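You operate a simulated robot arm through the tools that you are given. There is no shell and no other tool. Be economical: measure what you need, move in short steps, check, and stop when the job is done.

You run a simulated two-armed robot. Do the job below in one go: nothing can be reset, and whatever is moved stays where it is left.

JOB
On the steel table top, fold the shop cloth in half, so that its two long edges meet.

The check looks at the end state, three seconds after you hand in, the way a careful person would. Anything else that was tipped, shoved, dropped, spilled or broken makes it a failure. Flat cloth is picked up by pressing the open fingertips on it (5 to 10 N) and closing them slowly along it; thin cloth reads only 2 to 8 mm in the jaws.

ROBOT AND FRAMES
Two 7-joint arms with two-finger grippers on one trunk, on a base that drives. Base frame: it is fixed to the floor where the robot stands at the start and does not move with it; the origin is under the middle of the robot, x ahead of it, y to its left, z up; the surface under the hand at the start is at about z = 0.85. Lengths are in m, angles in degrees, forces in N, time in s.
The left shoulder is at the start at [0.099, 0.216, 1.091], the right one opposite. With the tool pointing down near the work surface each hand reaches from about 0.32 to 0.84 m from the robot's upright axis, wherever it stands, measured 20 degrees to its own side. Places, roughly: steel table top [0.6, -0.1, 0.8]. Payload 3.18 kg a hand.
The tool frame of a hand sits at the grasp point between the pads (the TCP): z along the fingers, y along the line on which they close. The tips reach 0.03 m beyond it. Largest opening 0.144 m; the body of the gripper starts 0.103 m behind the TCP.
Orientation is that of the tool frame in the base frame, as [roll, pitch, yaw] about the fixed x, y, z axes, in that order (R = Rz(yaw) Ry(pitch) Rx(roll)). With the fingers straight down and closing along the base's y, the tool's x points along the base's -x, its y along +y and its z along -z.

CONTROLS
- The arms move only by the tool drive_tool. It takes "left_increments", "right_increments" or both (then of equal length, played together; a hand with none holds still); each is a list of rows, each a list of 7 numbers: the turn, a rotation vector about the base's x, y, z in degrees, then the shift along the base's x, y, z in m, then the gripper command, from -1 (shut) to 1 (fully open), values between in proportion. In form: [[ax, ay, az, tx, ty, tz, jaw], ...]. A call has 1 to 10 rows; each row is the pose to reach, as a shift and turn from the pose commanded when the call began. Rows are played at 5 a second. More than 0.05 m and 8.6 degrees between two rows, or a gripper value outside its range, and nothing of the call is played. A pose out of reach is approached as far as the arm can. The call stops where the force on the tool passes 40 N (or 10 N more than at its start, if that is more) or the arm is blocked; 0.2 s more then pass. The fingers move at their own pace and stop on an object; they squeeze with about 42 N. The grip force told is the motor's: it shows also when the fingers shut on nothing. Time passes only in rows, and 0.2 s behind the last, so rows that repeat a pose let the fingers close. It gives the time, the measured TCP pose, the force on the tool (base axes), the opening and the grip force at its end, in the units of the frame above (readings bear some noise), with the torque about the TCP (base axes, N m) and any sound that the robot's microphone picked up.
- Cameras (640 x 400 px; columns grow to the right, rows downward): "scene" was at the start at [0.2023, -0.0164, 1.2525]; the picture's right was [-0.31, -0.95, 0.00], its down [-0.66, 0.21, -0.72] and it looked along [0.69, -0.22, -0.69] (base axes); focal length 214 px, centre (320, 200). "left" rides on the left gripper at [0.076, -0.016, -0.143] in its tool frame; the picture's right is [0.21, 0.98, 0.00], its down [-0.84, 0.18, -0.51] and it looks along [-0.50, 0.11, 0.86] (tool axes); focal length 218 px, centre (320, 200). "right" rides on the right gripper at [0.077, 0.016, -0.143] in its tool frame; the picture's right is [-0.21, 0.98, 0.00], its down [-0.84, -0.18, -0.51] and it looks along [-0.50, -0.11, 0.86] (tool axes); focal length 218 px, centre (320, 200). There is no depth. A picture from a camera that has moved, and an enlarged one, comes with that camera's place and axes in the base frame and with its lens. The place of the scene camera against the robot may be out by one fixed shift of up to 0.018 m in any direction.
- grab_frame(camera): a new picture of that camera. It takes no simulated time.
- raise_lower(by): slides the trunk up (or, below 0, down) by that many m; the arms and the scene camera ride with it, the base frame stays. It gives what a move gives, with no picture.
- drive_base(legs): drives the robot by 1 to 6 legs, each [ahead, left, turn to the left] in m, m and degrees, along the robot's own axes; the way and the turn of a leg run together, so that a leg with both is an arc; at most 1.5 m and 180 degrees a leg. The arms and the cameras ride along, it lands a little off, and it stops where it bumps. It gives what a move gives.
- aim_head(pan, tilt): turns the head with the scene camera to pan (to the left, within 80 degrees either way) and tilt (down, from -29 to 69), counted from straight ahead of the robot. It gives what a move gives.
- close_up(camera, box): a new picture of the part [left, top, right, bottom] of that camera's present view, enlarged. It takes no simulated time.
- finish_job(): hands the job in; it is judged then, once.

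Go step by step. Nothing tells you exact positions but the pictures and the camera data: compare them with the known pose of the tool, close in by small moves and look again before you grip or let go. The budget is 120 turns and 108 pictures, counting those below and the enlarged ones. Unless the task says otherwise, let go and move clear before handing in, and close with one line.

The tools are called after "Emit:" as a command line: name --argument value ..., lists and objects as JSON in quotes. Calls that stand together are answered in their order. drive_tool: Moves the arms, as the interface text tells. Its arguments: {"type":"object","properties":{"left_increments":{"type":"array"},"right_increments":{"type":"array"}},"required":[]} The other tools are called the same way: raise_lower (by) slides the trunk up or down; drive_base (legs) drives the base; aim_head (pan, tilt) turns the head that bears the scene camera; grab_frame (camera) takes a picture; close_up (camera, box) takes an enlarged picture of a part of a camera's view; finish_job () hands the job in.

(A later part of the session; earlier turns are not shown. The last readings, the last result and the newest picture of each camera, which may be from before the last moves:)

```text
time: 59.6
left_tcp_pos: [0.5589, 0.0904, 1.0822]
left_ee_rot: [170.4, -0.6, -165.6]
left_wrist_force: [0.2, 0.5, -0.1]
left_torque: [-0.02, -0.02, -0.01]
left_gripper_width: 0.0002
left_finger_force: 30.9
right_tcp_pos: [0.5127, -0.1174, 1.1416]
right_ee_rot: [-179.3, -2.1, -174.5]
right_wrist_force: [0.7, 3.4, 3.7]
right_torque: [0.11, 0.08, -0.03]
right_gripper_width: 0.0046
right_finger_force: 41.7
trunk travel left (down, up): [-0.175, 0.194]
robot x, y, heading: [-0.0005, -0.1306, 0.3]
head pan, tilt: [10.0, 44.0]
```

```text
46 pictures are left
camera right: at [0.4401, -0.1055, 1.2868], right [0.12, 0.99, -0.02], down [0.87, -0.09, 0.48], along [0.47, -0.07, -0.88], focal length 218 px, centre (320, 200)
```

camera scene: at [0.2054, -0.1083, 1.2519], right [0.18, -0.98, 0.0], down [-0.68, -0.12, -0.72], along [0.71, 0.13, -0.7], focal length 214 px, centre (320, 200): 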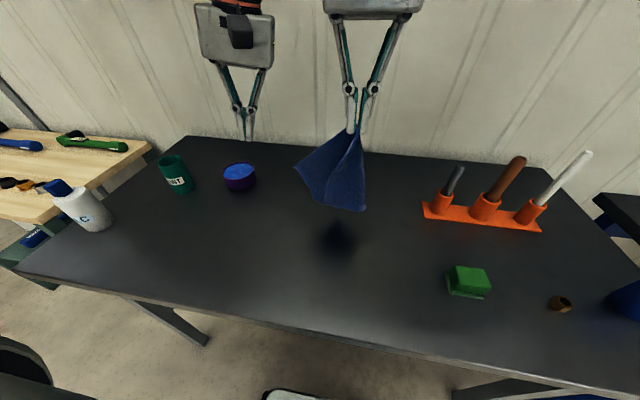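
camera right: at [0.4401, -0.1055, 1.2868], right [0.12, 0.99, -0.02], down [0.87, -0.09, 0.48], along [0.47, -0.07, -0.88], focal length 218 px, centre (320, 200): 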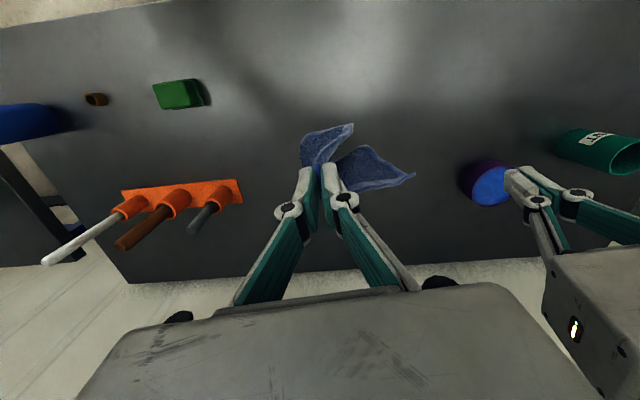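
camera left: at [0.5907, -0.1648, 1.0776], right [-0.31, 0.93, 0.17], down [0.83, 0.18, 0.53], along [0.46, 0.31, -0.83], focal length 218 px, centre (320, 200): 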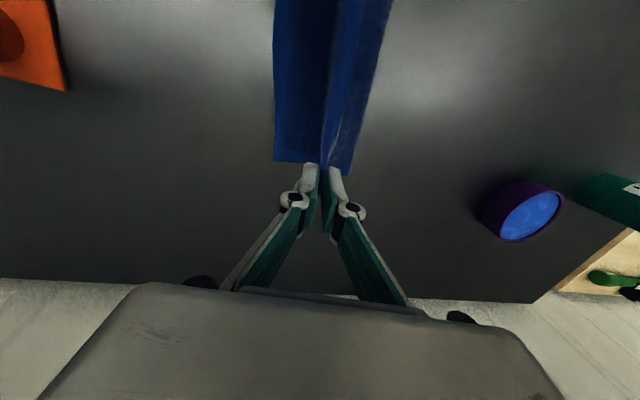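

Emit:
close_up --camera "scene" --box '[270, 90, 400, 240]'

Emit:
close_up --camera "right" --box '[260, 100, 440, 230]'

```text
2.67 times, centred on (335, 165) of scene
camera zoom: at [0.2054, -0.1083, 1.2519], right [0.18, -0.98, 0.0], down [-0.68, -0.12, -0.72], along [0.71, 0.13, -0.7], focal length 572 px, centre (280, 293)
```

zoom: 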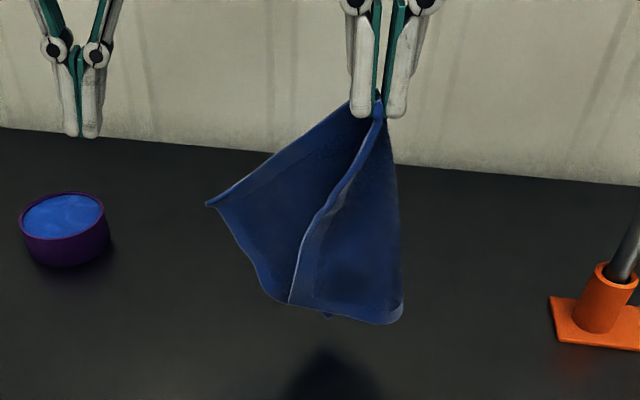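

```text
3.08 times, centred on (350, 165) of right
camera zoom: at [0.4401, -0.1055, 1.2868], right [0.12, 0.99, -0.02], down [0.87, -0.09, 0.48], along [0.47, -0.07, -0.88], focal length 672 px, centre (228, 308)
```

zoom: 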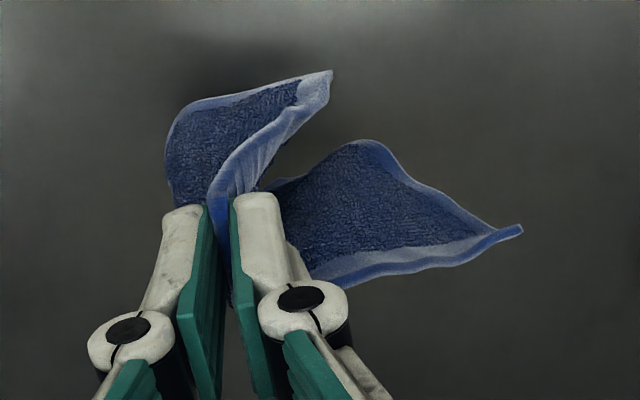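

The cloth hangs from corner D over clear table. I'll move the left hand aside, then lower the cloth while drawing the right hand toward -y so it trails out flat.

Emit:
drive_tool --left_increments '[[0, 0, 0, -0.03, 0.03, 0.01, -1], [0, 0, 0, -0.06, 0.06, 0.02, -1], [0, 0, 0, -0.09, 0.09, 0.03, -1], [0, 0, 0, -0.12, 0.12, 0.03, -1]]'

Emit:
drive_tool --right_increments '[[0, 0, 0, 0, 0.02, -0.02, -1], [0, 0, 0, 0, 0.035, -0.05, -1], [0, 0, 0, 0, 0.035, -0.085, -1], [0, 0, 0, 0, 0.02, -0.115, -1], [0, 0, 0, 0, 0, -0.145, -1], [0, 0, 0, 0, -0.025, -0.175, -1], [0, 0, 0, 0, -0.05, -0.205, -1], [0, 0, 0, 0, -0.075, -0.23, -1], [0, 0, 0, 0, -0.1, -0.25, -1]]'

Emit:
close_up --camera "scene" --box '[260, 140, 460, 290]'

Emit:
grab_frame --camera "right"

```text
time: 60.6
left_tcp_pos: [0.4375, 0.2097, 1.1117]
left_ee_rot: [170.4, -0.4, -165.6]
left_wrist_force: [-0.5, 0.1, 0.2]
left_torque: [-0.01, -0.02, -0.02]
left_gripper_width: 0.0
left_finger_force: 30.9
right_tcp_pos: [0.5101, -0.1175, 1.1417]
right_ee_rot: [-179.2, -1.9, -174.7]
right_wrist_force: [-0.5, 1.2, 2.7]
right_torque: [0.03, 0.04, -0.03]
right_gripper_width: 0.0018
right_finger_force: 33.0
trunk travel left (down, up): [-0.175, 0.194]
robot x, y, heading: [0.0038, -0.1302, 0.1]
head pan, tilt: [10.0, 44.0]
```

```text
time: 62.6
left_tcp_pos: [0.4396, 0.2084, 1.1111]
left_ee_rot: [170.3, -0.4, -165.6]
left_wrist_force: [-0.2, -0.4, -0.4]
left_torque: [0.03, 0.01, 0.02]
left_gripper_width: 0.0
left_finger_force: 30.5
right_tcp_pos: [0.5135, -0.2169, 0.8913]
right_ee_rot: [-179.3, -2.0, -174.6]
right_wrist_force: [0.3, -0.3, 0.4]
right_torque: [0.07, 0.0, 0.02]
right_gripper_width: 0.0044
right_finger_force: 31.8
trunk travel left (down, up): [-0.175, 0.194]
robot x, y, heading: [-0.0019, -0.133, 0.0]
head pan, tilt: [10.0, 44.0]
```

```text
2.67 times, centred on (360, 215) of scene
camera zoom: at [0.205, -0.1099, 1.2521], right [0.18, -0.98, 0.0], down [-0.68, -0.12, -0.72], along [0.71, 0.13, -0.69], focal length 572 px, centre (213, 160)
```

zoom: 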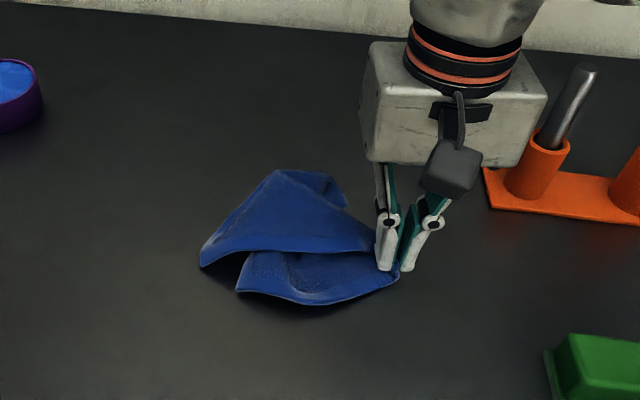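

```text
42 pictures are left
camera right: at [0.4416, -0.2065, 1.0372], right [0.12, 0.99, -0.02], down [0.87, -0.09, 0.48], along [0.47, -0.07, -0.88], focal length 218 px, centre (320, 200)
```

right: 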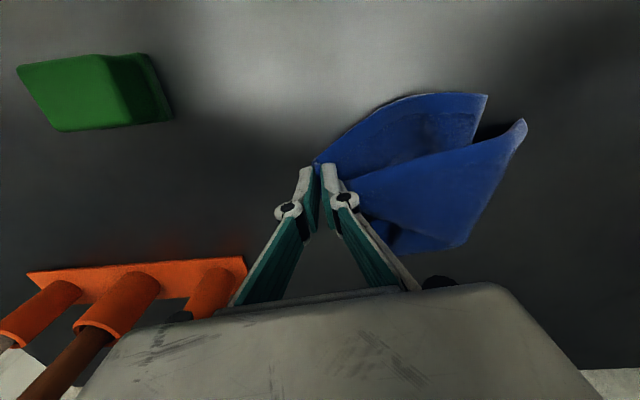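

The cloth landed doubled over roughly on its diagonal: D is in the right hand, with the free corners near (.468,-.083) and (.483,-.057), the latter on top. I'll lean the right hand outward and turn the left hand so it can pinch the top free corner, then stretch the edge between both hands.

Emit:
drive_tool --left_increments '[[-4.6, -1.4, 0, 0, 0, 0, -0.5], [-9.2, -2.8, 0, 0, 0, 0, -0.5]]' --right_increments '[[7, 0, 0, 0, 0, 0.002, -1], [14, 0, 0, 0, 0, 0.003, -1]]'

Emit:
drive_tool --left_increments '[[0, 0, 8.5, 0, 0, 0, -0.5], [0, 0, 17, 0, 0, 0, -0.5], [0, 0, 25.5, 0, 0, 0, -0.5], [0, 0, 34, 0, 0, 0, -0.5], [0, 0, 42.5, 0, 0, 0, -0.5], [0, 0, 51, 0, 0, 0, -0.5], [0, 0, 59.5, 0, 0, 0, -0.5], [0, 0, 68, 0, 0, 0, -0.5], [0, 0, 76.5, 0, 0, 0, -0.5]]'

Emit:
drive_tool --left_increments '[[-7, 0, 0, 0.01, -0.03, -0.02, -0.5], [-14, 0, 0, 0.02, -0.06, -0.05, -0.5], [-20, 0, 0, 0.03, -0.09, -0.08, -0.5], [-20, 0, 0, 0.04, -0.13, -0.1, -0.5], [-20, 0, 0, 0.045, -0.17, -0.12, -0.5], [-20, 0, 0, 0.05, -0.2, -0.15, -0.5], [-20, 0, 0, 0.052, -0.23, -0.17, -0.5]]'

Emit:
grab_frame --camera "left"

Emit:
close_up --camera "scene" --box '[250, 130, 450, 290]'

```text
time: 63.2
left_tcp_pos: [0.4398, 0.2077, 1.1113]
left_ee_rot: [179.9, 0.0, -165.5]
left_wrist_force: [-0.5, -0.2, -0.2]
left_torque: [0.04, -0.01, -0.02]
left_gripper_width: 0.0361
left_finger_force: 0.1
right_tcp_pos: [0.5135, -0.2162, 0.895]
right_ee_rot: [166.7, -0.6, -174.3]
right_wrist_force: [-0.6, 0.4, -1.6]
right_torque: [-0.05, 0.04, 0.04]
right_gripper_width: 0.0065
right_finger_force: 37.5
trunk travel left (down, up): [-0.175, 0.194]
robot x, y, heading: [0.0042, -0.1286, 0.1]
head pan, tilt: [10.0, 44.0]
```

```text
time: 65.2
left_tcp_pos: [0.44, 0.2089, 1.1133]
left_ee_rot: [-179.9, -0.1, -88.9]
left_wrist_force: [-0.1, -0.5, -0.3]
left_torque: [-0.02, 0.03, -0.01]
left_gripper_width: 0.036
left_finger_force: 0.0
right_tcp_pos: [0.5131, -0.2182, 0.8956]
right_ee_rot: [166.7, -0.6, -174.3]
right_wrist_force: [0.2, 1.0, 3.1]
right_torque: [0.04, -0.01, 0.0]
right_gripper_width: 0.0017
right_finger_force: 32.0
trunk travel left (down, up): [-0.175, 0.194]
robot x, y, heading: [0.001, -0.1361, 0.1]
head pan, tilt: [10.0, 44.0]
```

```text
time: 66.8
left_tcp_pos: [0.4904, -0.0242, 0.9408]
left_ee_rot: [179.6, -20.1, -89.0]
left_wrist_force: [-1.2, -0.1, -0.3]
left_torque: [0.02, 0.05, 0.01]
left_gripper_width: 0.0361
left_finger_force: 0.1
right_tcp_pos: [0.5132, -0.2178, 0.8949]
right_ee_rot: [166.7, -0.6, -174.3]
right_wrist_force: [-0.6, 0.4, -0.9]
right_torque: [0.0, 0.0, 0.01]
right_gripper_width: 0.0063
right_finger_force: 37.4
trunk travel left (down, up): [-0.175, 0.194]
robot x, y, heading: [-0.001, -0.1333, -0.0]
head pan, tilt: [10.0, 44.0]
```

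```text
41 pictures are left
camera left: at [0.5082, -0.0468, 1.1004], right [-0.97, -0.21, 0.08], down [-0.19, 0.96, 0.19], along [-0.11, 0.17, -0.98], focal length 218 px, centre (320, 200)
```

left: 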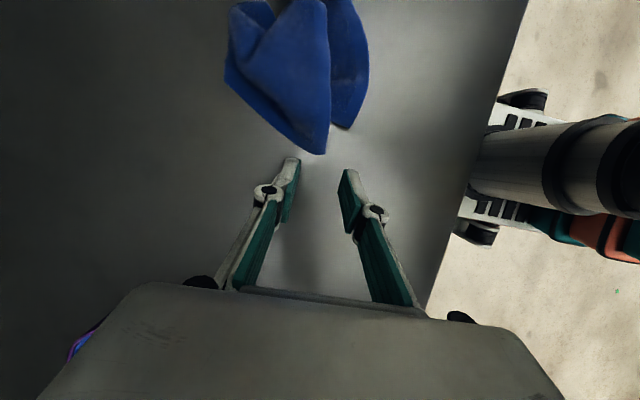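

```text
2.50 times, centred on (350, 210) of scene
camera zoom: at [0.2051, -0.1098, 1.2521], right [0.18, -0.98, 0.0], down [-0.68, -0.12, -0.72], along [0.71, 0.13, -0.69], focal length 536 px, centre (245, 175)
```

zoom: 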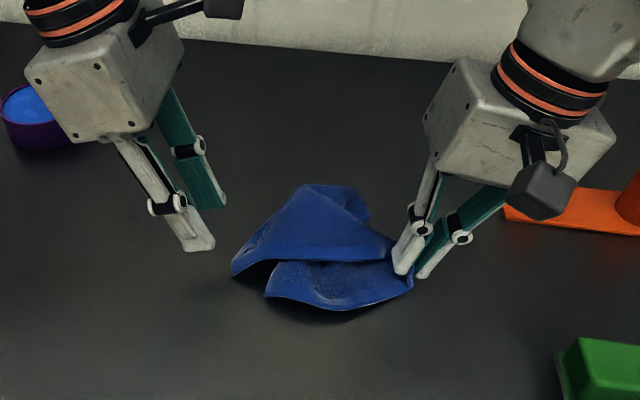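

The top corner is at about (.487,-.057) and the left fingers straddle its line. I'll move in, press lightly and close.

Emit:
drive_tool --left_increments '[[0, 0, 0, 0.003, -0.017, -0.01, -0.5], [0, 0, 0, 0.006, -0.034, -0.025, -0.5], [0, 0, 0, 0.006, -0.034, -0.045, -0.5], [0, 0, 0, 0.006, -0.034, -0.057, -0.5], [0, 0, 0, 0.006, -0.034, -0.059, -0.5]]'

Emit:
close_up --camera "left" --box '[200, 60, 440, 240]'

```text
time: 68.0
left_tcp_pos: [0.4965, -0.0559, 0.8824]
left_ee_rot: [179.7, -20.0, -89.0]
left_wrist_force: [-0.6, -0.7, 0.0]
left_torque: [-0.01, -0.01, 0.03]
left_gripper_width: 0.036
left_finger_force: 0.0
right_tcp_pos: [0.514, -0.2182, 0.8946]
right_ee_rot: [166.7, -0.6, -174.3]
right_wrist_force: [-0.5, 2.0, 2.3]
right_torque: [0.06, 0.01, 0.0]
right_gripper_width: 0.0051
right_finger_force: 42.4
trunk travel left (down, up): [-0.175, 0.194]
robot x, y, heading: [0.001, -0.1362, -0.1]
head pan, tilt: [10.0, 44.0]
```

```text
2.22 times, centred on (320, 150) of left
camera zoom: at [0.5146, -0.0786, 1.0424], right [-0.97, -0.21, 0.08], down [-0.19, 0.96, 0.19], along [-0.11, 0.17, -0.98], focal length 485 px, centre (320, 311)
```

zoom: 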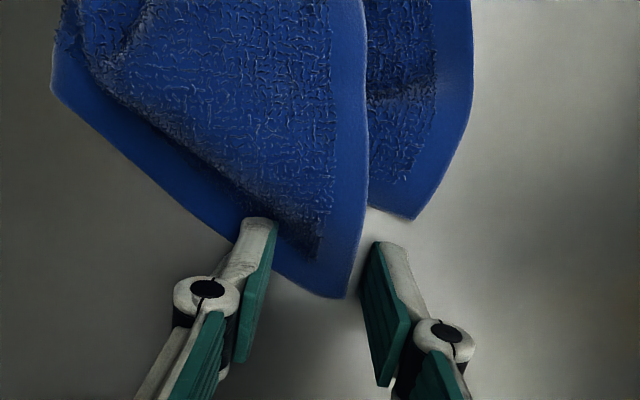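

Emit:
drive_tool --left_increments '[[0, 0, 0, -0.002, -0.006, 0, -0.5], [0, 0, 0, -0.002, -0.006, -0.004, -0.5], [0, 0, 0, -0.002, -0.006, -0.004, -0.6], [0, 0, 0, -0.002, -0.006, -0.004, -0.7], [0, 0, 0, -0.002, -0.006, -0.004, -0.8], [0, 0, 0, -0.002, -0.006, -0.004, -0.9], [0, 0, 0, -0.002, -0.006, -0.004, -1], [0, 0, 0, -0.002, -0.006, -0.004, -1]]'

Emit:
close_up --camera "left" --box '[200, 60, 440, 240]'

```text
time: 69.8
left_tcp_pos: [0.4952, -0.0614, 0.8797]
left_ee_rot: [179.9, -20.0, -89.1]
left_wrist_force: [0.0, -1.9, 6.8]
left_torque: [0.05, 0.22, -0.12]
left_gripper_width: 0.0028
left_finger_force: 32.7
right_tcp_pos: [0.5138, -0.2183, 0.8944]
right_ee_rot: [166.7, -0.6, -174.4]
right_wrist_force: [0.7, 0.3, 0.5]
right_torque: [0.05, -0.02, -0.05]
right_gripper_width: 0.0028
right_finger_force: 31.7
trunk travel left (down, up): [-0.175, 0.194]
robot x, y, heading: [0.0007, -0.1322, 0.2]
head pan, tilt: [10.0, 44.0]
```

```text
2.22 times, centred on (320, 150) of left
camera zoom: at [0.5128, -0.0839, 1.039], right [-0.97, -0.21, 0.08], down [-0.19, 0.96, 0.19], along [-0.11, 0.17, -0.98], focal length 485 px, centre (320, 311)
```

zoom: 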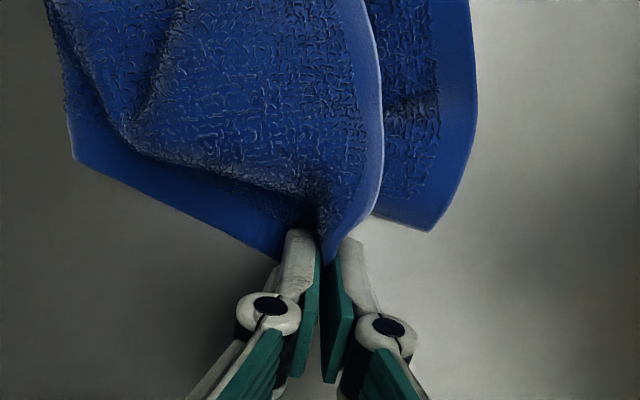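

Both corners are held. I'll lift both hands together and look at how the cloth hangs.

Emit:
drive_tool --left_increments '[[0, 0, 0, 0, 0, 0.03, -1], [0, 0, 0, 0, 0, 0.07, -1], [0, 0, 0, 0, 0, 0.11, -1], [0, 0, 0, 0, 0, 0.15, -1], [0, 0, 0, 0, 0.005, 0.19, -1]]' --right_increments '[[0, 0, 0, 0, 0, 0.02, -1], [0, 0, 0, 0, 0, 0.06, -1], [0, 0, 0, 0, 0, 0.1, -1], [0, 0, 0, 0, 0, 0.14, -1], [0, 0, 0, 0, 0, 0.18, -1]]'

Emit:
close_up --camera "scene" --box '[200, 50, 480, 260]'

```text
time: 71.0
left_tcp_pos: [0.4944, -0.0564, 1.0702]
left_ee_rot: [179.6, -20.1, -89.2]
left_wrist_force: [-0.6, 0.4, 2.6]
left_torque: [-0.02, -0.09, 0.05]
left_gripper_width: 0.002
left_finger_force: 33.2
right_tcp_pos: [0.5117, -0.2192, 1.0791]
right_ee_rot: [166.8, -0.6, -174.3]
right_wrist_force: [-1.6, -1.3, -0.1]
right_torque: [-0.06, -0.02, -0.01]
right_gripper_width: 0.005
right_finger_force: 42.9
trunk travel left (down, up): [-0.175, 0.194]
robot x, y, heading: [0.0014, -0.1344, 0.4]
head pan, tilt: [10.0, 44.0]
```

```text
1.90 times, centred on (340, 155) of scene
camera zoom: at [0.2029, -0.1091, 1.2527], right [0.18, -0.98, 0.0], down [-0.68, -0.12, -0.72], along [0.71, 0.13, -0.69], focal length 408 px, centre (282, 286)
```

zoom: 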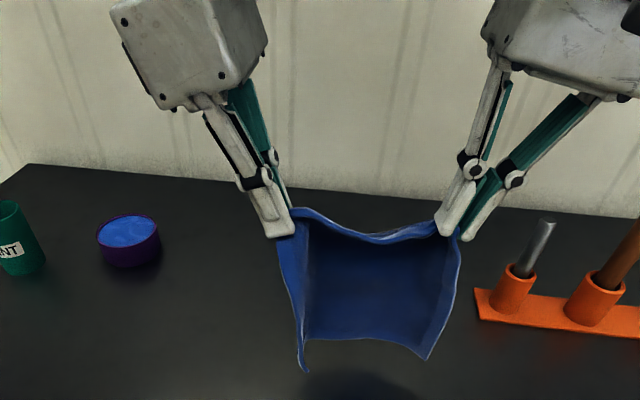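

The cloth now hangs between the two hands by a whole edge. I'll spread gently to make it taut and see which edge it is.

Emit:
drive_tool --left_increments '[[0, 0, 0, 0, 0.005, 0.006, -1], [0, 0, 0, 0, 0.01, 0.01, -1], [0, 0, 0, 0, 0.015, 0.01, -1], [0, 0, 0, 0, 0.015, 0.01, -1]]'

Emit:
close_up --camera "scene" --box '[260, 110, 440, 250]'

Emit:
close_up --camera "right" --box '[260, 60, 580, 260]'

```text
time: 72.0
left_tcp_pos: [0.4958, -0.0419, 1.0795]
left_ee_rot: [179.7, -19.9, -89.0]
left_wrist_force: [-0.6, 1.8, 3.6]
left_torque: [0.01, 0.03, 0.0]
left_gripper_width: 0.0021
left_finger_force: 29.5
right_tcp_pos: [0.5147, -0.2205, 1.0762]
right_ee_rot: [166.7, -0.7, -174.3]
right_wrist_force: [0.2, -2.9, -0.3]
right_torque: [0.02, 0.02, -0.02]
right_gripper_width: 0.0012
right_finger_force: 33.2
trunk travel left (down, up): [-0.175, 0.194]
robot x, y, heading: [-0.0002, -0.133, 0.0]
head pan, tilt: [10.0, 44.0]
```

```text
2.86 times, centred on (350, 180) of scene
camera zoom: at [0.2046, -0.1094, 1.2522], right [0.18, -0.98, 0.0], down [-0.68, -0.12, -0.72], along [0.71, 0.13, -0.69], focal length 613 px, centre (234, 257)
```

zoom: 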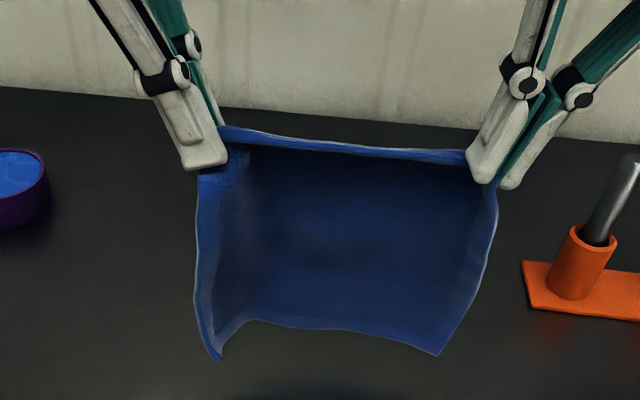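

```text
2.00 times, centred on (420, 160) of right
camera zoom: at [0.4408, -0.2435, 1.221], right [0.12, 0.97, 0.22], down [0.87, -0.21, 0.44], along [0.48, 0.14, -0.87], focal length 436 px, centre (120, 280)
```

zoom: 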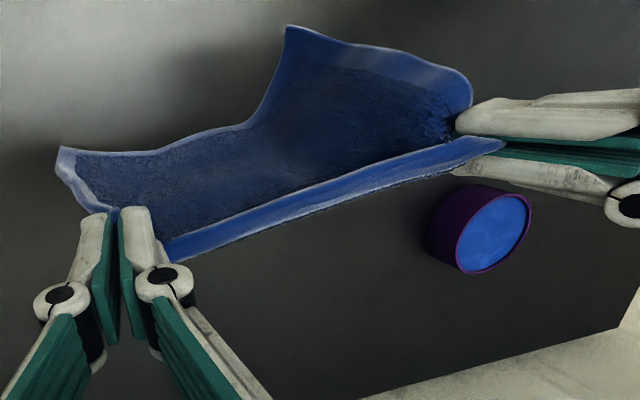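

The cloth is taut between the hands. I'll shift it to a clear area and lay it down by moving ahead while lowering.

Emit:
drive_tool --left_increments '[[0, 0, 0, -0.03, 0.03, 0, -1], [0, 0, 0, -0.06, 0.06, 0, -1], [0, 0, 0, -0.06, 0.06, -0.03, -1], [0, 0, 0, -0.04, 0.06, -0.05, -1], [0, 0, 0, -0.015, 0.06, -0.075, -1], [0, 0, 0, 0.01, 0.06, -0.1, -1], [0, 0, 0, 0.035, 0.06, -0.125, -1], [0, 0, 0, 0.055, 0.06, -0.15, -1], [0, 0, 0, 0.075, 0.06, -0.172, -1], [0, 0, 0, 0.09, 0.06, -0.19, -1]]' --right_increments '[[0, 0, 0, -0.03, 0.03, 0, -1], [0, 0, 0, -0.06, 0.06, 0, -1], [0, 0, 0, -0.06, 0.06, -0.03, -1], [0, 0, 0, -0.04, 0.06, -0.05, -1], [0, 0, 0, -0.015, 0.06, -0.075, -1], [0, 0, 0, 0.01, 0.06, -0.1, -1], [0, 0, 0, 0.035, 0.06, -0.125, -1], [0, 0, 0, 0.055, 0.06, -0.15, -1], [0, 0, 0, 0.075, 0.06, -0.17, -1], [0, 0, 0, 0.09, 0.06, -0.187, -1]]'

Emit:
grab_frame --camera "scene"

Emit:
close_up --camera "scene" --box '[220, 130, 420, 290]'

```text
time: 74.2
left_tcp_pos: [0.5868, 0.0193, 0.8877]
left_ee_rot: [179.5, -20.0, -89.0]
left_wrist_force: [0.6, -0.9, -0.6]
left_torque: [0.03, -0.02, -0.02]
left_gripper_width: 0.0023
left_finger_force: 31.8
right_tcp_pos: [0.6044, -0.1571, 0.8886]
right_ee_rot: [166.7, -0.8, -174.3]
right_wrist_force: [-0.2, 0.4, 1.0]
right_torque: [-0.02, 0.02, -0.01]
right_gripper_width: 0.0055
right_finger_force: 43.7
trunk travel left (down, up): [-0.175, 0.194]
robot x, y, heading: [-0.0036, -0.1324, -0.1]
head pan, tilt: [10.0, 44.0]
```

```text
34 pictures are left
camera scene: at [0.2054, -0.1092, 1.252], right [0.18, -0.98, 0.0], down [-0.68, -0.12, -0.72], along [0.71, 0.13, -0.7], focal length 214 px, centre (320, 200)
```

scene: 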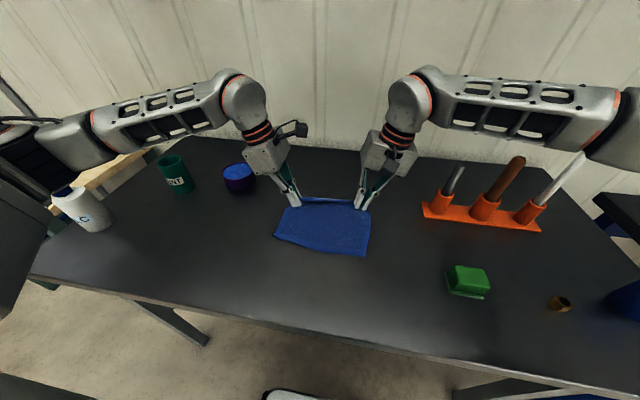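

```text
2.50 times, centred on (320, 210) of scene
camera zoom: at [0.2054, -0.1092, 1.252], right [0.18, -0.98, 0.0], down [-0.68, -0.12, -0.72], along [0.71, 0.13, -0.7], focal length 536 px, centre (320, 175)
```

zoom: 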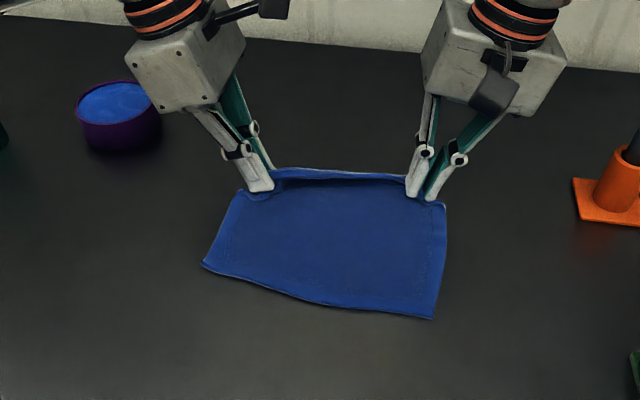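

The cloth is flat with its long edges along y, and both hands hold the far long edge – ideal. The left end is a bit bunched, so I'll pull both hands ahead to straighten before folding toward the robot.

Emit:
drive_tool --left_increments '[[0, 0, 0, 0.015, 0.004, -0.002, -1], [0, 0, 0, 0.03, 0.008, -0.003, -1], [0, 0, 0, 0.045, 0.01, -0.003, -1], [0, 0, 0, 0.055, 0.012, -0.003, -1]]' --right_increments '[[0, 0, 0, 0.008, -0.003, -0.001, -1], [0, 0, 0, 0.016, -0.006, -0.001, -1], [0, 0, 0, 0.024, -0.008, -0.001, -1], [0, 0, 0, 0.03, -0.01, -0.001, -1]]'

Emit:
close_up --camera "scene" --box '[220, 130, 420, 290]'

```text
time: 75.2
left_tcp_pos: [0.6397, 0.0309, 0.8856]
left_ee_rot: [179.7, -20.0, -89.1]
left_wrist_force: [-1.0, -3.9, -0.3]
left_torque: [-0.03, -0.23, 0.09]
left_gripper_width: 0.0043
left_finger_force: 40.5
right_tcp_pos: [0.633, -0.1675, 0.8879]
right_ee_rot: [166.7, -0.7, -174.3]
right_wrist_force: [0.2, 3.5, 0.3]
right_torque: [0.1, 0.01, 0.03]
right_gripper_width: 0.0053
right_finger_force: 34.5
trunk travel left (down, up): [-0.175, 0.194]
robot x, y, heading: [0.0027, -0.1301, 0.0]
head pan, tilt: [10.0, 44.0]
```

```text
2.50 times, centred on (320, 210) of scene
camera zoom: at [0.2047, -0.1091, 1.2522], right [0.18, -0.98, 0.0], down [-0.68, -0.12, -0.72], along [0.71, 0.13, -0.69], focal length 536 px, centre (320, 175)
```

zoom: 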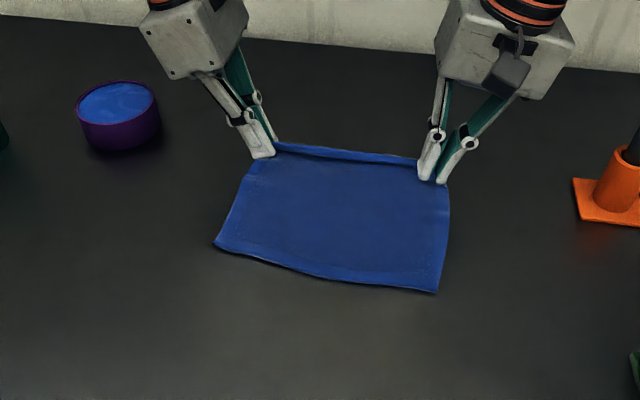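

The near edge is straight, but part of the far edge is bunched at the grips. I'll open both hands wide, rise slightly and check that the cloth lets go.

Emit:
drive_tool --left_increments '[[0, 0, 0, 0, 0, 0, -0.8], [0, 0, 0, 0, 0, 0, -0.5], [0, 0, 0, 0, 0, 0, -0.2], [0, 0, 0, 0, 0, 0.0, -0.2], [0, 0, 0, 0, 0.004, 0.015, -0.2], [0, 0, 0, 0, 0.008, 0.03, -0.2]]' --right_increments '[[0, 0, 0, 0, 0, 0, -0.8], [0, 0, 0, 0, 0, 0, -0.5], [0, 0, 0, 0, 0, 0, -0.2], [0, 0, 0, 0, 0, 0.0, -0.2], [0, 0, 0, 0, -0.003, 0.015, -0.2], [0, 0, 0, 0, -0.006, 0.03, -0.2]]'

Emit:
close_up --camera "scene" --box '[220, 130, 420, 290]'

```text
time: 76.6
left_tcp_pos: [0.6379, 0.0387, 0.9159]
left_ee_rot: [179.6, -20.0, -89.1]
left_wrist_force: [0.9, -0.2, -0.1]
left_torque: [0.01, 0.0, 0.03]
left_gripper_width: 0.0577
left_finger_force: 0.1
right_tcp_pos: [0.6322, -0.1738, 0.9191]
right_ee_rot: [166.7, -0.6, -174.4]
right_wrist_force: [1.0, 0.0, 0.3]
right_torque: [-0.03, 0.0, 0.02]
right_gripper_width: 0.0579
right_finger_force: 0.0
trunk travel left (down, up): [-0.175, 0.194]
robot x, y, heading: [0.0003, -0.1327, 0.3]
head pan, tilt: [10.0, 44.0]
```

```text
2.50 times, centred on (320, 210) of scene
camera zoom: at [0.2044, -0.1092, 1.2523], right [0.18, -0.98, 0.0], down [-0.68, -0.12, -0.72], along [0.71, 0.13, -0.69], focal length 536 px, centre (320, 175)
```

zoom: 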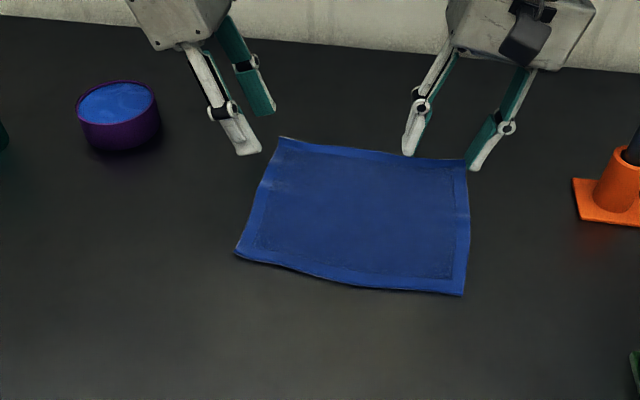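

The cloth released cleanly and lies flat: far edge x≈.672, near edge x≈.493, y from about .016 to -.197. I'll turn the right hand to close along x too, leaning both outward, ready to grip the far long edge and fold it toward the robot.

Emit:
drive_tool --right_increments '[[-6.6, 0, 0, -0.01, 0, 0.03, -0.667], [-13.3, 0, 0, -0.02, 0, 0.06, -0.667]]' --left_increments '[[0, 0, 0, 0.01, 0.01, 0.02, -0.667], [0, 0, 0, 0.02, 0.01, 0.03, -0.667]]'

Emit:
drive_tool --right_increments '[[0, 0, -8.5, 0, 0, 0, -0.667], [0, 0, -17, 0, 0, 0, -0.667], [0, 0, -25.5, 0, 0, 0, -0.667], [0, 0, -34, 0, 0, 0, -0.667], [0, 0, -42.5, 0, 0, 0, -0.667], [0, 0, -51, 0, 0, 0, -0.667], [0, 0, -59.5, 0, 0, 0, -0.667], [0, 0, -68, 0, 0, 0, -0.667], [0, 0, -76.5, 0, 0, 0, -0.667], [0, 0, -85, 0, 0, 0, -0.667]]'

Emit:
drive_tool --right_increments '[[7, 0, 0, 0.015, -0.01, -0.02, -0.667], [14, 0, 0, 0.03, -0.018, -0.04, -0.667], [20, 0, 0, 0.045, -0.018, -0.055, -0.667], [20, 0, 0, 0.045, -0.018, -0.06, -0.667]]'

Emit:
grab_frame --camera "right"

Emit:
grab_frame --camera "left"

Emit:
grab_frame --camera "scene"

```text
time: 77.2
left_tcp_pos: [0.6608, 0.0499, 0.9472]
left_ee_rot: [179.6, -20.1, -89.1]
left_wrist_force: [0.0, -0.4, 0.1]
left_torque: [-0.02, 0.0, 0.0]
left_gripper_width: 0.0239
left_finger_force: 0.1
right_tcp_pos: [0.6115, -0.1765, 0.9776]
right_ee_rot: [179.9, -1.9, -174.7]
right_wrist_force: [0.2, 0.6, -0.7]
right_torque: [-0.01, -0.04, 0.01]
right_gripper_width: 0.024
right_finger_force: 0.0
trunk travel left (down, up): [-0.175, 0.194]
robot x, y, heading: [0.0025, -0.1349, 0.3]
head pan, tilt: [10.0, 44.0]
```

```text
time: 79.4
left_tcp_pos: [0.6598, 0.0503, 0.9464]
left_ee_rot: [179.5, -20.0, -89.1]
left_wrist_force: [0.2, 0.1, -0.4]
left_torque: [0.0, 0.01, 0.0]
left_gripper_width: 0.0239
left_finger_force: 0.2
right_tcp_pos: [0.6139, -0.1748, 0.9786]
right_ee_rot: [-179.9, -1.9, 100.2]
right_wrist_force: [-0.9, -0.5, -0.3]
right_torque: [-0.03, -0.02, 0.0]
right_gripper_width: 0.024
right_finger_force: 0.0
trunk travel left (down, up): [-0.175, 0.194]
robot x, y, heading: [-0.0013, -0.1331, 0.1]
head pan, tilt: [10.0, 44.0]
```

```text
time: 80.4
left_tcp_pos: [0.6595, 0.0502, 0.947]
left_ee_rot: [179.7, -20.0, -89.0]
left_wrist_force: [0.2, 1.0, 0.4]
left_torque: [-0.01, -0.04, 0.02]
left_gripper_width: 0.0237
left_finger_force: 0.0
right_tcp_pos: [0.6578, -0.1922, 0.9197]
right_ee_rot: [176.1, -21.6, 101.2]
right_wrist_force: [0.1, 0.1, -0.1]
right_torque: [0.0, 0.0, -0.01]
right_gripper_width: 0.0237
right_finger_force: 0.1
trunk travel left (down, up): [-0.175, 0.194]
robot x, y, heading: [0.0031, -0.1344, 0.1]
head pan, tilt: [10.0, 44.0]
```

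```text
30 pictures are left
camera right: at [0.661, -0.1733, 1.0825], right [1.0, -0.02, -0.02], down [-0.02, -0.99, 0.15], along [-0.02, -0.15, -0.99], focal length 218 px, centre (320, 200)
```

right: 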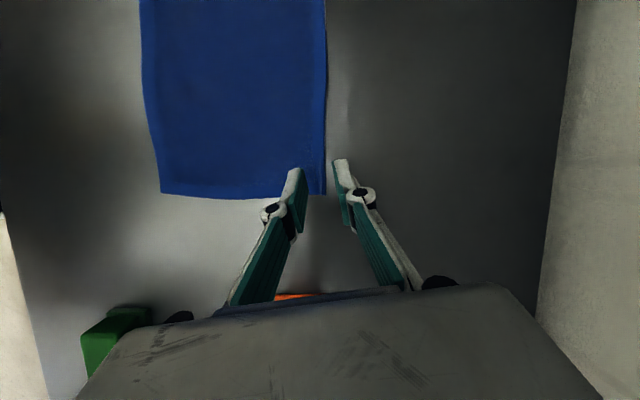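

```text
29 pictures are left
camera left: at [0.6769, 0.0274, 1.1058], right [-0.97, -0.21, 0.08], down [-0.19, 0.96, 0.19], along [-0.11, 0.17, -0.98], focal length 218 px, centre (320, 200)
```

left: 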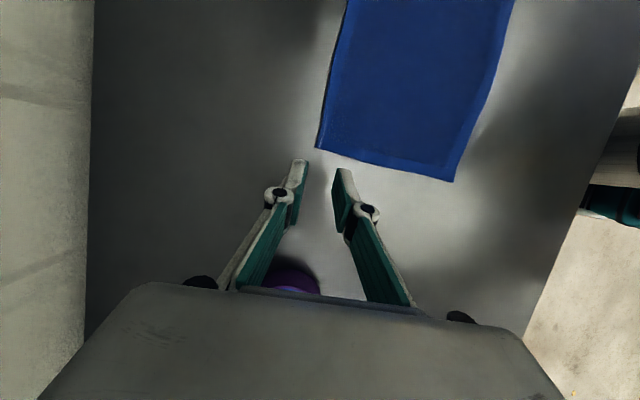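

```text
28 pictures are left
camera scene: at [0.2044, -0.109, 1.2523], right [0.18, -0.98, 0.0], down [-0.68, -0.12, -0.72], along [0.71, 0.13, -0.69], focal length 214 px, centre (320, 200)
```

scene: 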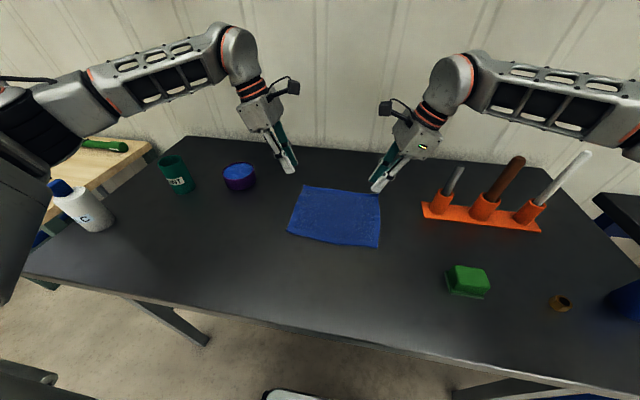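

Hand cameras give FL(.664,.0135), FR(.662,-.202), NL(.491,.016) and NR(.483,-.199). I'll position both hands at the far corners, just above the cloth.

Emit:
drive_tool --left_increments '[[0, 0, 0, -0.003, -0.02, -0.01, -0.667], [0, 0, 0, -0.0065, -0.042, -0.025, -0.667], [0, 0, 0, -0.0065, -0.042, -0.05, -0.667], [0, 0, 0, -0.0065, -0.042, -0.059, -0.667]]' --right_increments '[[0, 0, -5.5, -0.003, -0.003, 0, -0.667], [0, 0, -11, -0.007, -0.005, -0.01, -0.667], [0, 0, -11, -0.007, -0.005, -0.022, -0.667], [0, 0, -11, -0.007, -0.005, -0.032, -0.667]]'

Emit:
close_up --camera "left" --box '[220, 100, 420, 260]'

Emit:
close_up --camera "right" --box '[220, 100, 420, 260]'

```text
time: 81.4
left_tcp_pos: [0.6516, 0.0073, 0.8873]
left_ee_rot: [179.6, -20.1, -89.1]
left_wrist_force: [-0.1, -0.1, 1.5]
left_torque: [0.01, 0.0, 0.01]
left_gripper_width: 0.0241
left_finger_force: 0.1
right_tcp_pos: [0.6515, -0.1973, 0.8862]
right_ee_rot: [176.3, -21.5, 90.1]
right_wrist_force: [1.0, 0.3, 0.8]
right_torque: [0.0, 0.03, 0.0]
right_gripper_width: 0.0236
right_finger_force: 0.0
trunk travel left (down, up): [-0.175, 0.194]
robot x, y, heading: [-0.0001, -0.1329, 0.3]
head pan, tilt: [10.0, 44.0]
```

```text
2.50 times, centred on (320, 180) of left
camera zoom: at [0.6695, -0.016, 1.047], right [-0.97, -0.21, 0.08], down [-0.19, 0.96, 0.19], along [-0.11, 0.17, -0.98], focal length 546 px, centre (320, 250)
```

zoom: 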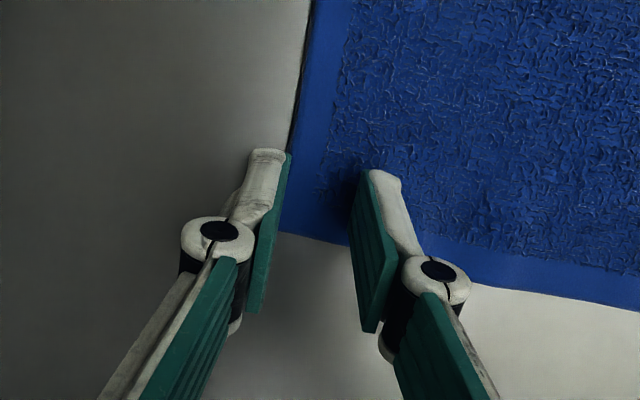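

```text
2.50 times, centred on (320, 180) of right
camera zoom: at [0.6589, -0.1789, 1.0484], right [0.98, -0.22, -0.02], down [-0.21, -0.97, 0.15], along [-0.05, -0.14, -0.99], focal length 546 px, centre (320, 250)
```

zoom: 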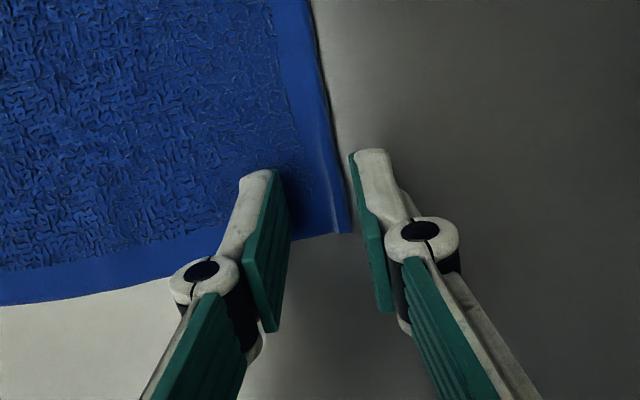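

Both placements look good. I'll level the right hand slightly, press lightly and close both slowly.

Emit:
drive_tool --left_increments '[[0, 0, 0, 0.002, 0, -0.005, -0.667], [0, 0, 0, 0.002, 0, -0.009, -0.667], [0, 0, 0, 0.002, 0, -0.009, -0.73], [0, 0, 0, 0.002, 0, -0.009, -0.79], [0, 0, 0, 0.002, 0, -0.009, -0.85], [0, 0, 0, 0.002, 0, -0.009, -0.9], [0, 0, 0, 0.002, 0, -0.009, -0.95], [0, 0, 0, 0.002, 0, -0.009, -1], [0, 0, 0, 0.002, 0, -0.009, -1], [0, 0, 0, 0.002, 0, -0.009, -1]]' --right_increments '[[0, 4, 0, -0.002, 0, -0.005, -0.667], [0, 4, 0, -0.002, 0, -0.009, -0.667], [0, 4, 0, -0.002, 0, -0.009, -0.73], [0, 4, 0, -0.002, 0, -0.009, -0.79], [0, 4, 0, -0.002, 0, -0.009, -0.85], [0, 4, 0, -0.002, 0, -0.009, -0.9], [0, 4, 0, -0.002, 0, -0.009, -0.95], [0, 4, 0, -0.002, 0, -0.009, -1], [0, 4, 0, -0.002, 0, -0.009, -1], [0, 4, 0, -0.002, 0, -0.009, -1]]'

Emit:
close_up --camera "left" --box '[220, 100, 420, 260]'

Emit:
close_up --camera "right" --box '[220, 100, 420, 260]'

```text
time: 83.6
left_tcp_pos: [0.6521, 0.0065, 0.8814]
left_ee_rot: [179.9, -20.0, -89.0]
left_wrist_force: [0.3, -0.1, 17.6]
left_torque: [-0.08, -0.01, -0.01]
left_gripper_width: 0.0027
left_finger_force: 34.8
right_tcp_pos: [0.6491, -0.1965, 0.8809]
right_ee_rot: [-179.9, -21.7, 88.8]
right_wrist_force: [-0.4, 1.7, 23.8]
right_torque: [-0.12, 0.53, 0.09]
right_gripper_width: 0.0049
right_finger_force: 36.0
trunk travel left (down, up): [-0.175, 0.194]
robot x, y, heading: [-0.0026, -0.1291, 0.2]
head pan, tilt: [10.0, 44.0]
```

```text
2.50 times, centred on (320, 180) of left
camera zoom: at [0.6698, -0.0161, 1.0407], right [-0.97, -0.21, 0.07], down [-0.19, 0.96, 0.19], along [-0.11, 0.17, -0.98], focal length 546 px, centre (320, 250)
```

zoom: 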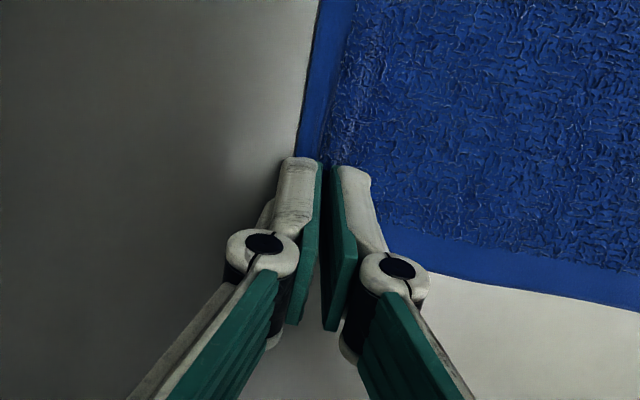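

```text
2.50 times, centred on (320, 180) of right
camera zoom: at [0.6654, -0.1783, 1.0428], right [0.97, -0.21, -0.08], down [-0.2, -0.97, 0.16], along [-0.11, -0.14, -0.98], focal length 546 px, centre (320, 250)
```

zoom: 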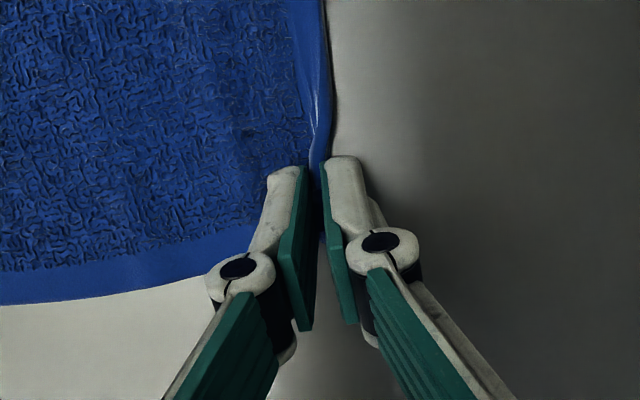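

Both jaws hold cloth. Folding together toward the robot in an arc, pausing before landing.

Emit:
drive_tool --left_increments '[[0, 0, 0, 0, 0, 0.012, -1], [0, -1.5, 0, -0.0045, 0, 0.024, -1], [0, -3, 0, -0.016, 0, 0.043, -1], [0, -4.5, 0, -0.0334, 0, 0.059, -1], [0, -6, 0, -0.0552, 0, 0.069, -1], [0, -7.5, 0, -0.0795, 0, 0.072, -1], [0, -9, 0, -0.1038, 0, 0.069, -1], [0, -10.5, 0, -0.1256, 0, 0.059, -1]]' --right_increments '[[0, 0, 0, 0, 0, 0.012, -1], [0, -1.5, 0, -0.0045, 0, 0.024, -1], [0, -3, 0, -0.0165, 0, 0.043, -1], [0, -4.5, 0, -0.0344, 0, 0.059, -1], [0, -6, 0, -0.057, 0, 0.069, -1], [0, -7.5, 0, -0.082, 0, 0.072, -1], [0, -9, 0, -0.107, 0, 0.069, -1], [0, -10.5, 0, -0.1295, 0, 0.059, -1]]'

Emit:
close_up --camera "scene" --box '[220, 110, 420, 270]'

Emit:
grab_frame --camera "left"

Emit:
grab_frame --camera "right"

```text
time: 85.4
left_tcp_pos: [0.5317, 0.0069, 0.9379]
left_ee_rot: [-169.1, -19.8, -92.9]
left_wrist_force: [0.3, -0.6, 2.7]
left_torque: [-0.05, 0.13, -0.05]
left_gripper_width: 0.0042
left_finger_force: 40.5
right_tcp_pos: [0.5181, -0.1959, 0.9363]
right_ee_rot: [169.1, -21.5, 92.8]
right_wrist_force: [0.1, 0.0, 0.2]
right_torque: [0.05, 0.06, 0.01]
right_gripper_width: 0.0014
right_finger_force: 28.8
trunk travel left (down, up): [-0.175, 0.194]
robot x, y, heading: [0.001, -0.1343, 0.1]
head pan, tilt: [10.0, 44.0]
```

```text
2.50 times, centred on (320, 190) of scene
camera zoom: at [0.2045, -0.1092, 1.2522], right [0.18, -0.98, 0.0], down [-0.68, -0.12, -0.72], along [0.71, 0.13, -0.69], focal length 536 px, centre (320, 225)
```

zoom: 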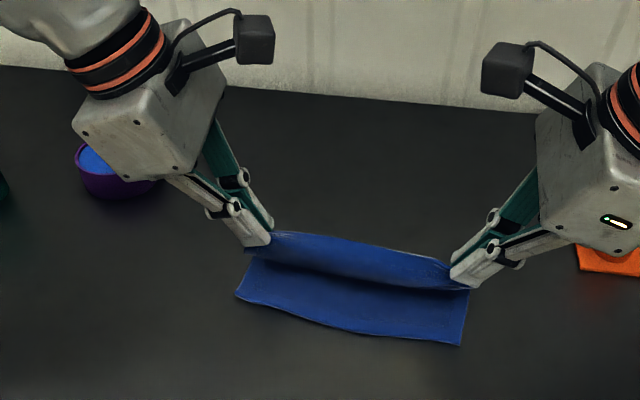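

```text
22 pictures are left
camera left: at [0.5186, -0.0154, 1.0971], right [-0.97, -0.21, -0.1], down [-0.22, 0.96, 0.15], along [0.07, 0.17, -0.98], focal length 218 px, centre (320, 200)
```

left: 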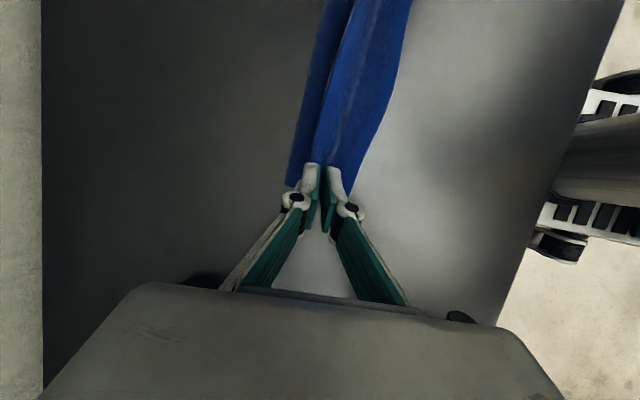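

```text
21 pictures are left
camera right: at [0.5065, -0.1776, 1.0988], right [0.97, -0.21, 0.1], down [-0.23, -0.97, 0.12], along [0.07, -0.14, -0.99], focal length 218 px, centre (320, 200)
```

right: 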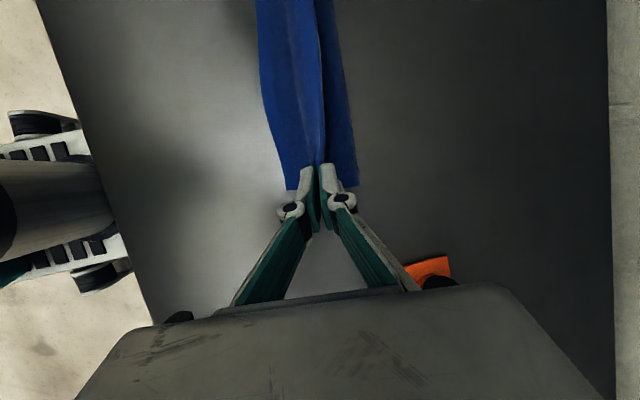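

The fold is nearly over, with the near edge at x≈.50 (left) and .488 (right). I'll finish the last 2.5 cm and lower onto the edge.

Emit:
drive_tool --left_increments '[[0, -1.5, 0, -0.01, 0, -0.01, -1], [0, -3, 0, -0.019, 0, -0.022, -1], [0, -4.5, 0, -0.024, 0, -0.035, -1], [0, -4.5, 0, -0.025, 0, -0.045, -1], [0, -4.5, 0, -0.025, 0, -0.05, -1]]' --right_increments '[[0, -1.5, 0, -0.01, 0, -0.01, -1], [0, -3, 0, -0.02, 0, -0.022, -1], [0, -4.5, 0, -0.025, 0, -0.034, -1], [0, -4.5, 0, -0.026, 0, -0.044, -1], [0, -4.5, 0, -0.026, 0, -0.048, -1]]'

Emit:
close_up --camera "scene" --box '[220, 130, 420, 290]'

Emit:
close_up --camera "right" --box '[220, 0, 440, 220]'

```text
time: 86.6
left_tcp_pos: [0.505, 0.0068, 0.8863]
left_ee_rot: [-164.3, -19.6, -94.5]
left_wrist_force: [-0.1, -0.7, 4.7]
left_torque: [0.02, 0.07, -0.02]
left_gripper_width: 0.0027
left_finger_force: 37.9
right_tcp_pos: [0.4937, -0.1973, 0.8872]
right_ee_rot: [164.3, -21.0, 94.5]
right_wrist_force: [0.4, 1.4, -1.5]
right_torque: [0.0, 0.01, 0.0]
right_gripper_width: 0.0057
right_finger_force: 37.8
trunk travel left (down, up): [-0.175, 0.194]
robot x, y, heading: [0.0007, -0.1341, 0.2]
head pan, tilt: [10.0, 44.0]
```

```text
2.50 times, centred on (320, 210) of scene
camera zoom: at [0.2045, -0.1092, 1.2523], right [0.18, -0.98, 0.0], down [-0.68, -0.12, -0.72], along [0.71, 0.13, -0.69], focal length 536 px, centre (320, 175)
```

zoom: 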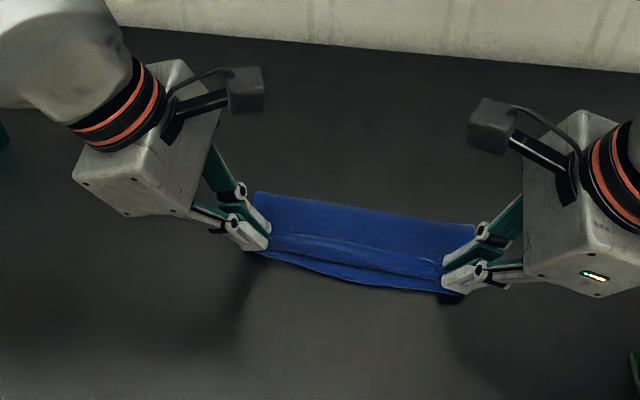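

```text
1.82 times, centred on (330, 110) of right
camera zoom: at [0.4695, -0.1783, 1.049], right [0.96, -0.21, 0.17], down [-0.23, -0.97, 0.11], along [0.14, -0.14, -0.98], focal length 397 px, centre (302, 364)
```

zoom: 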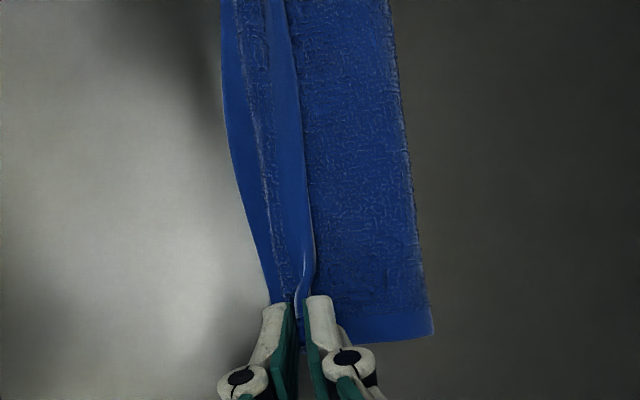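

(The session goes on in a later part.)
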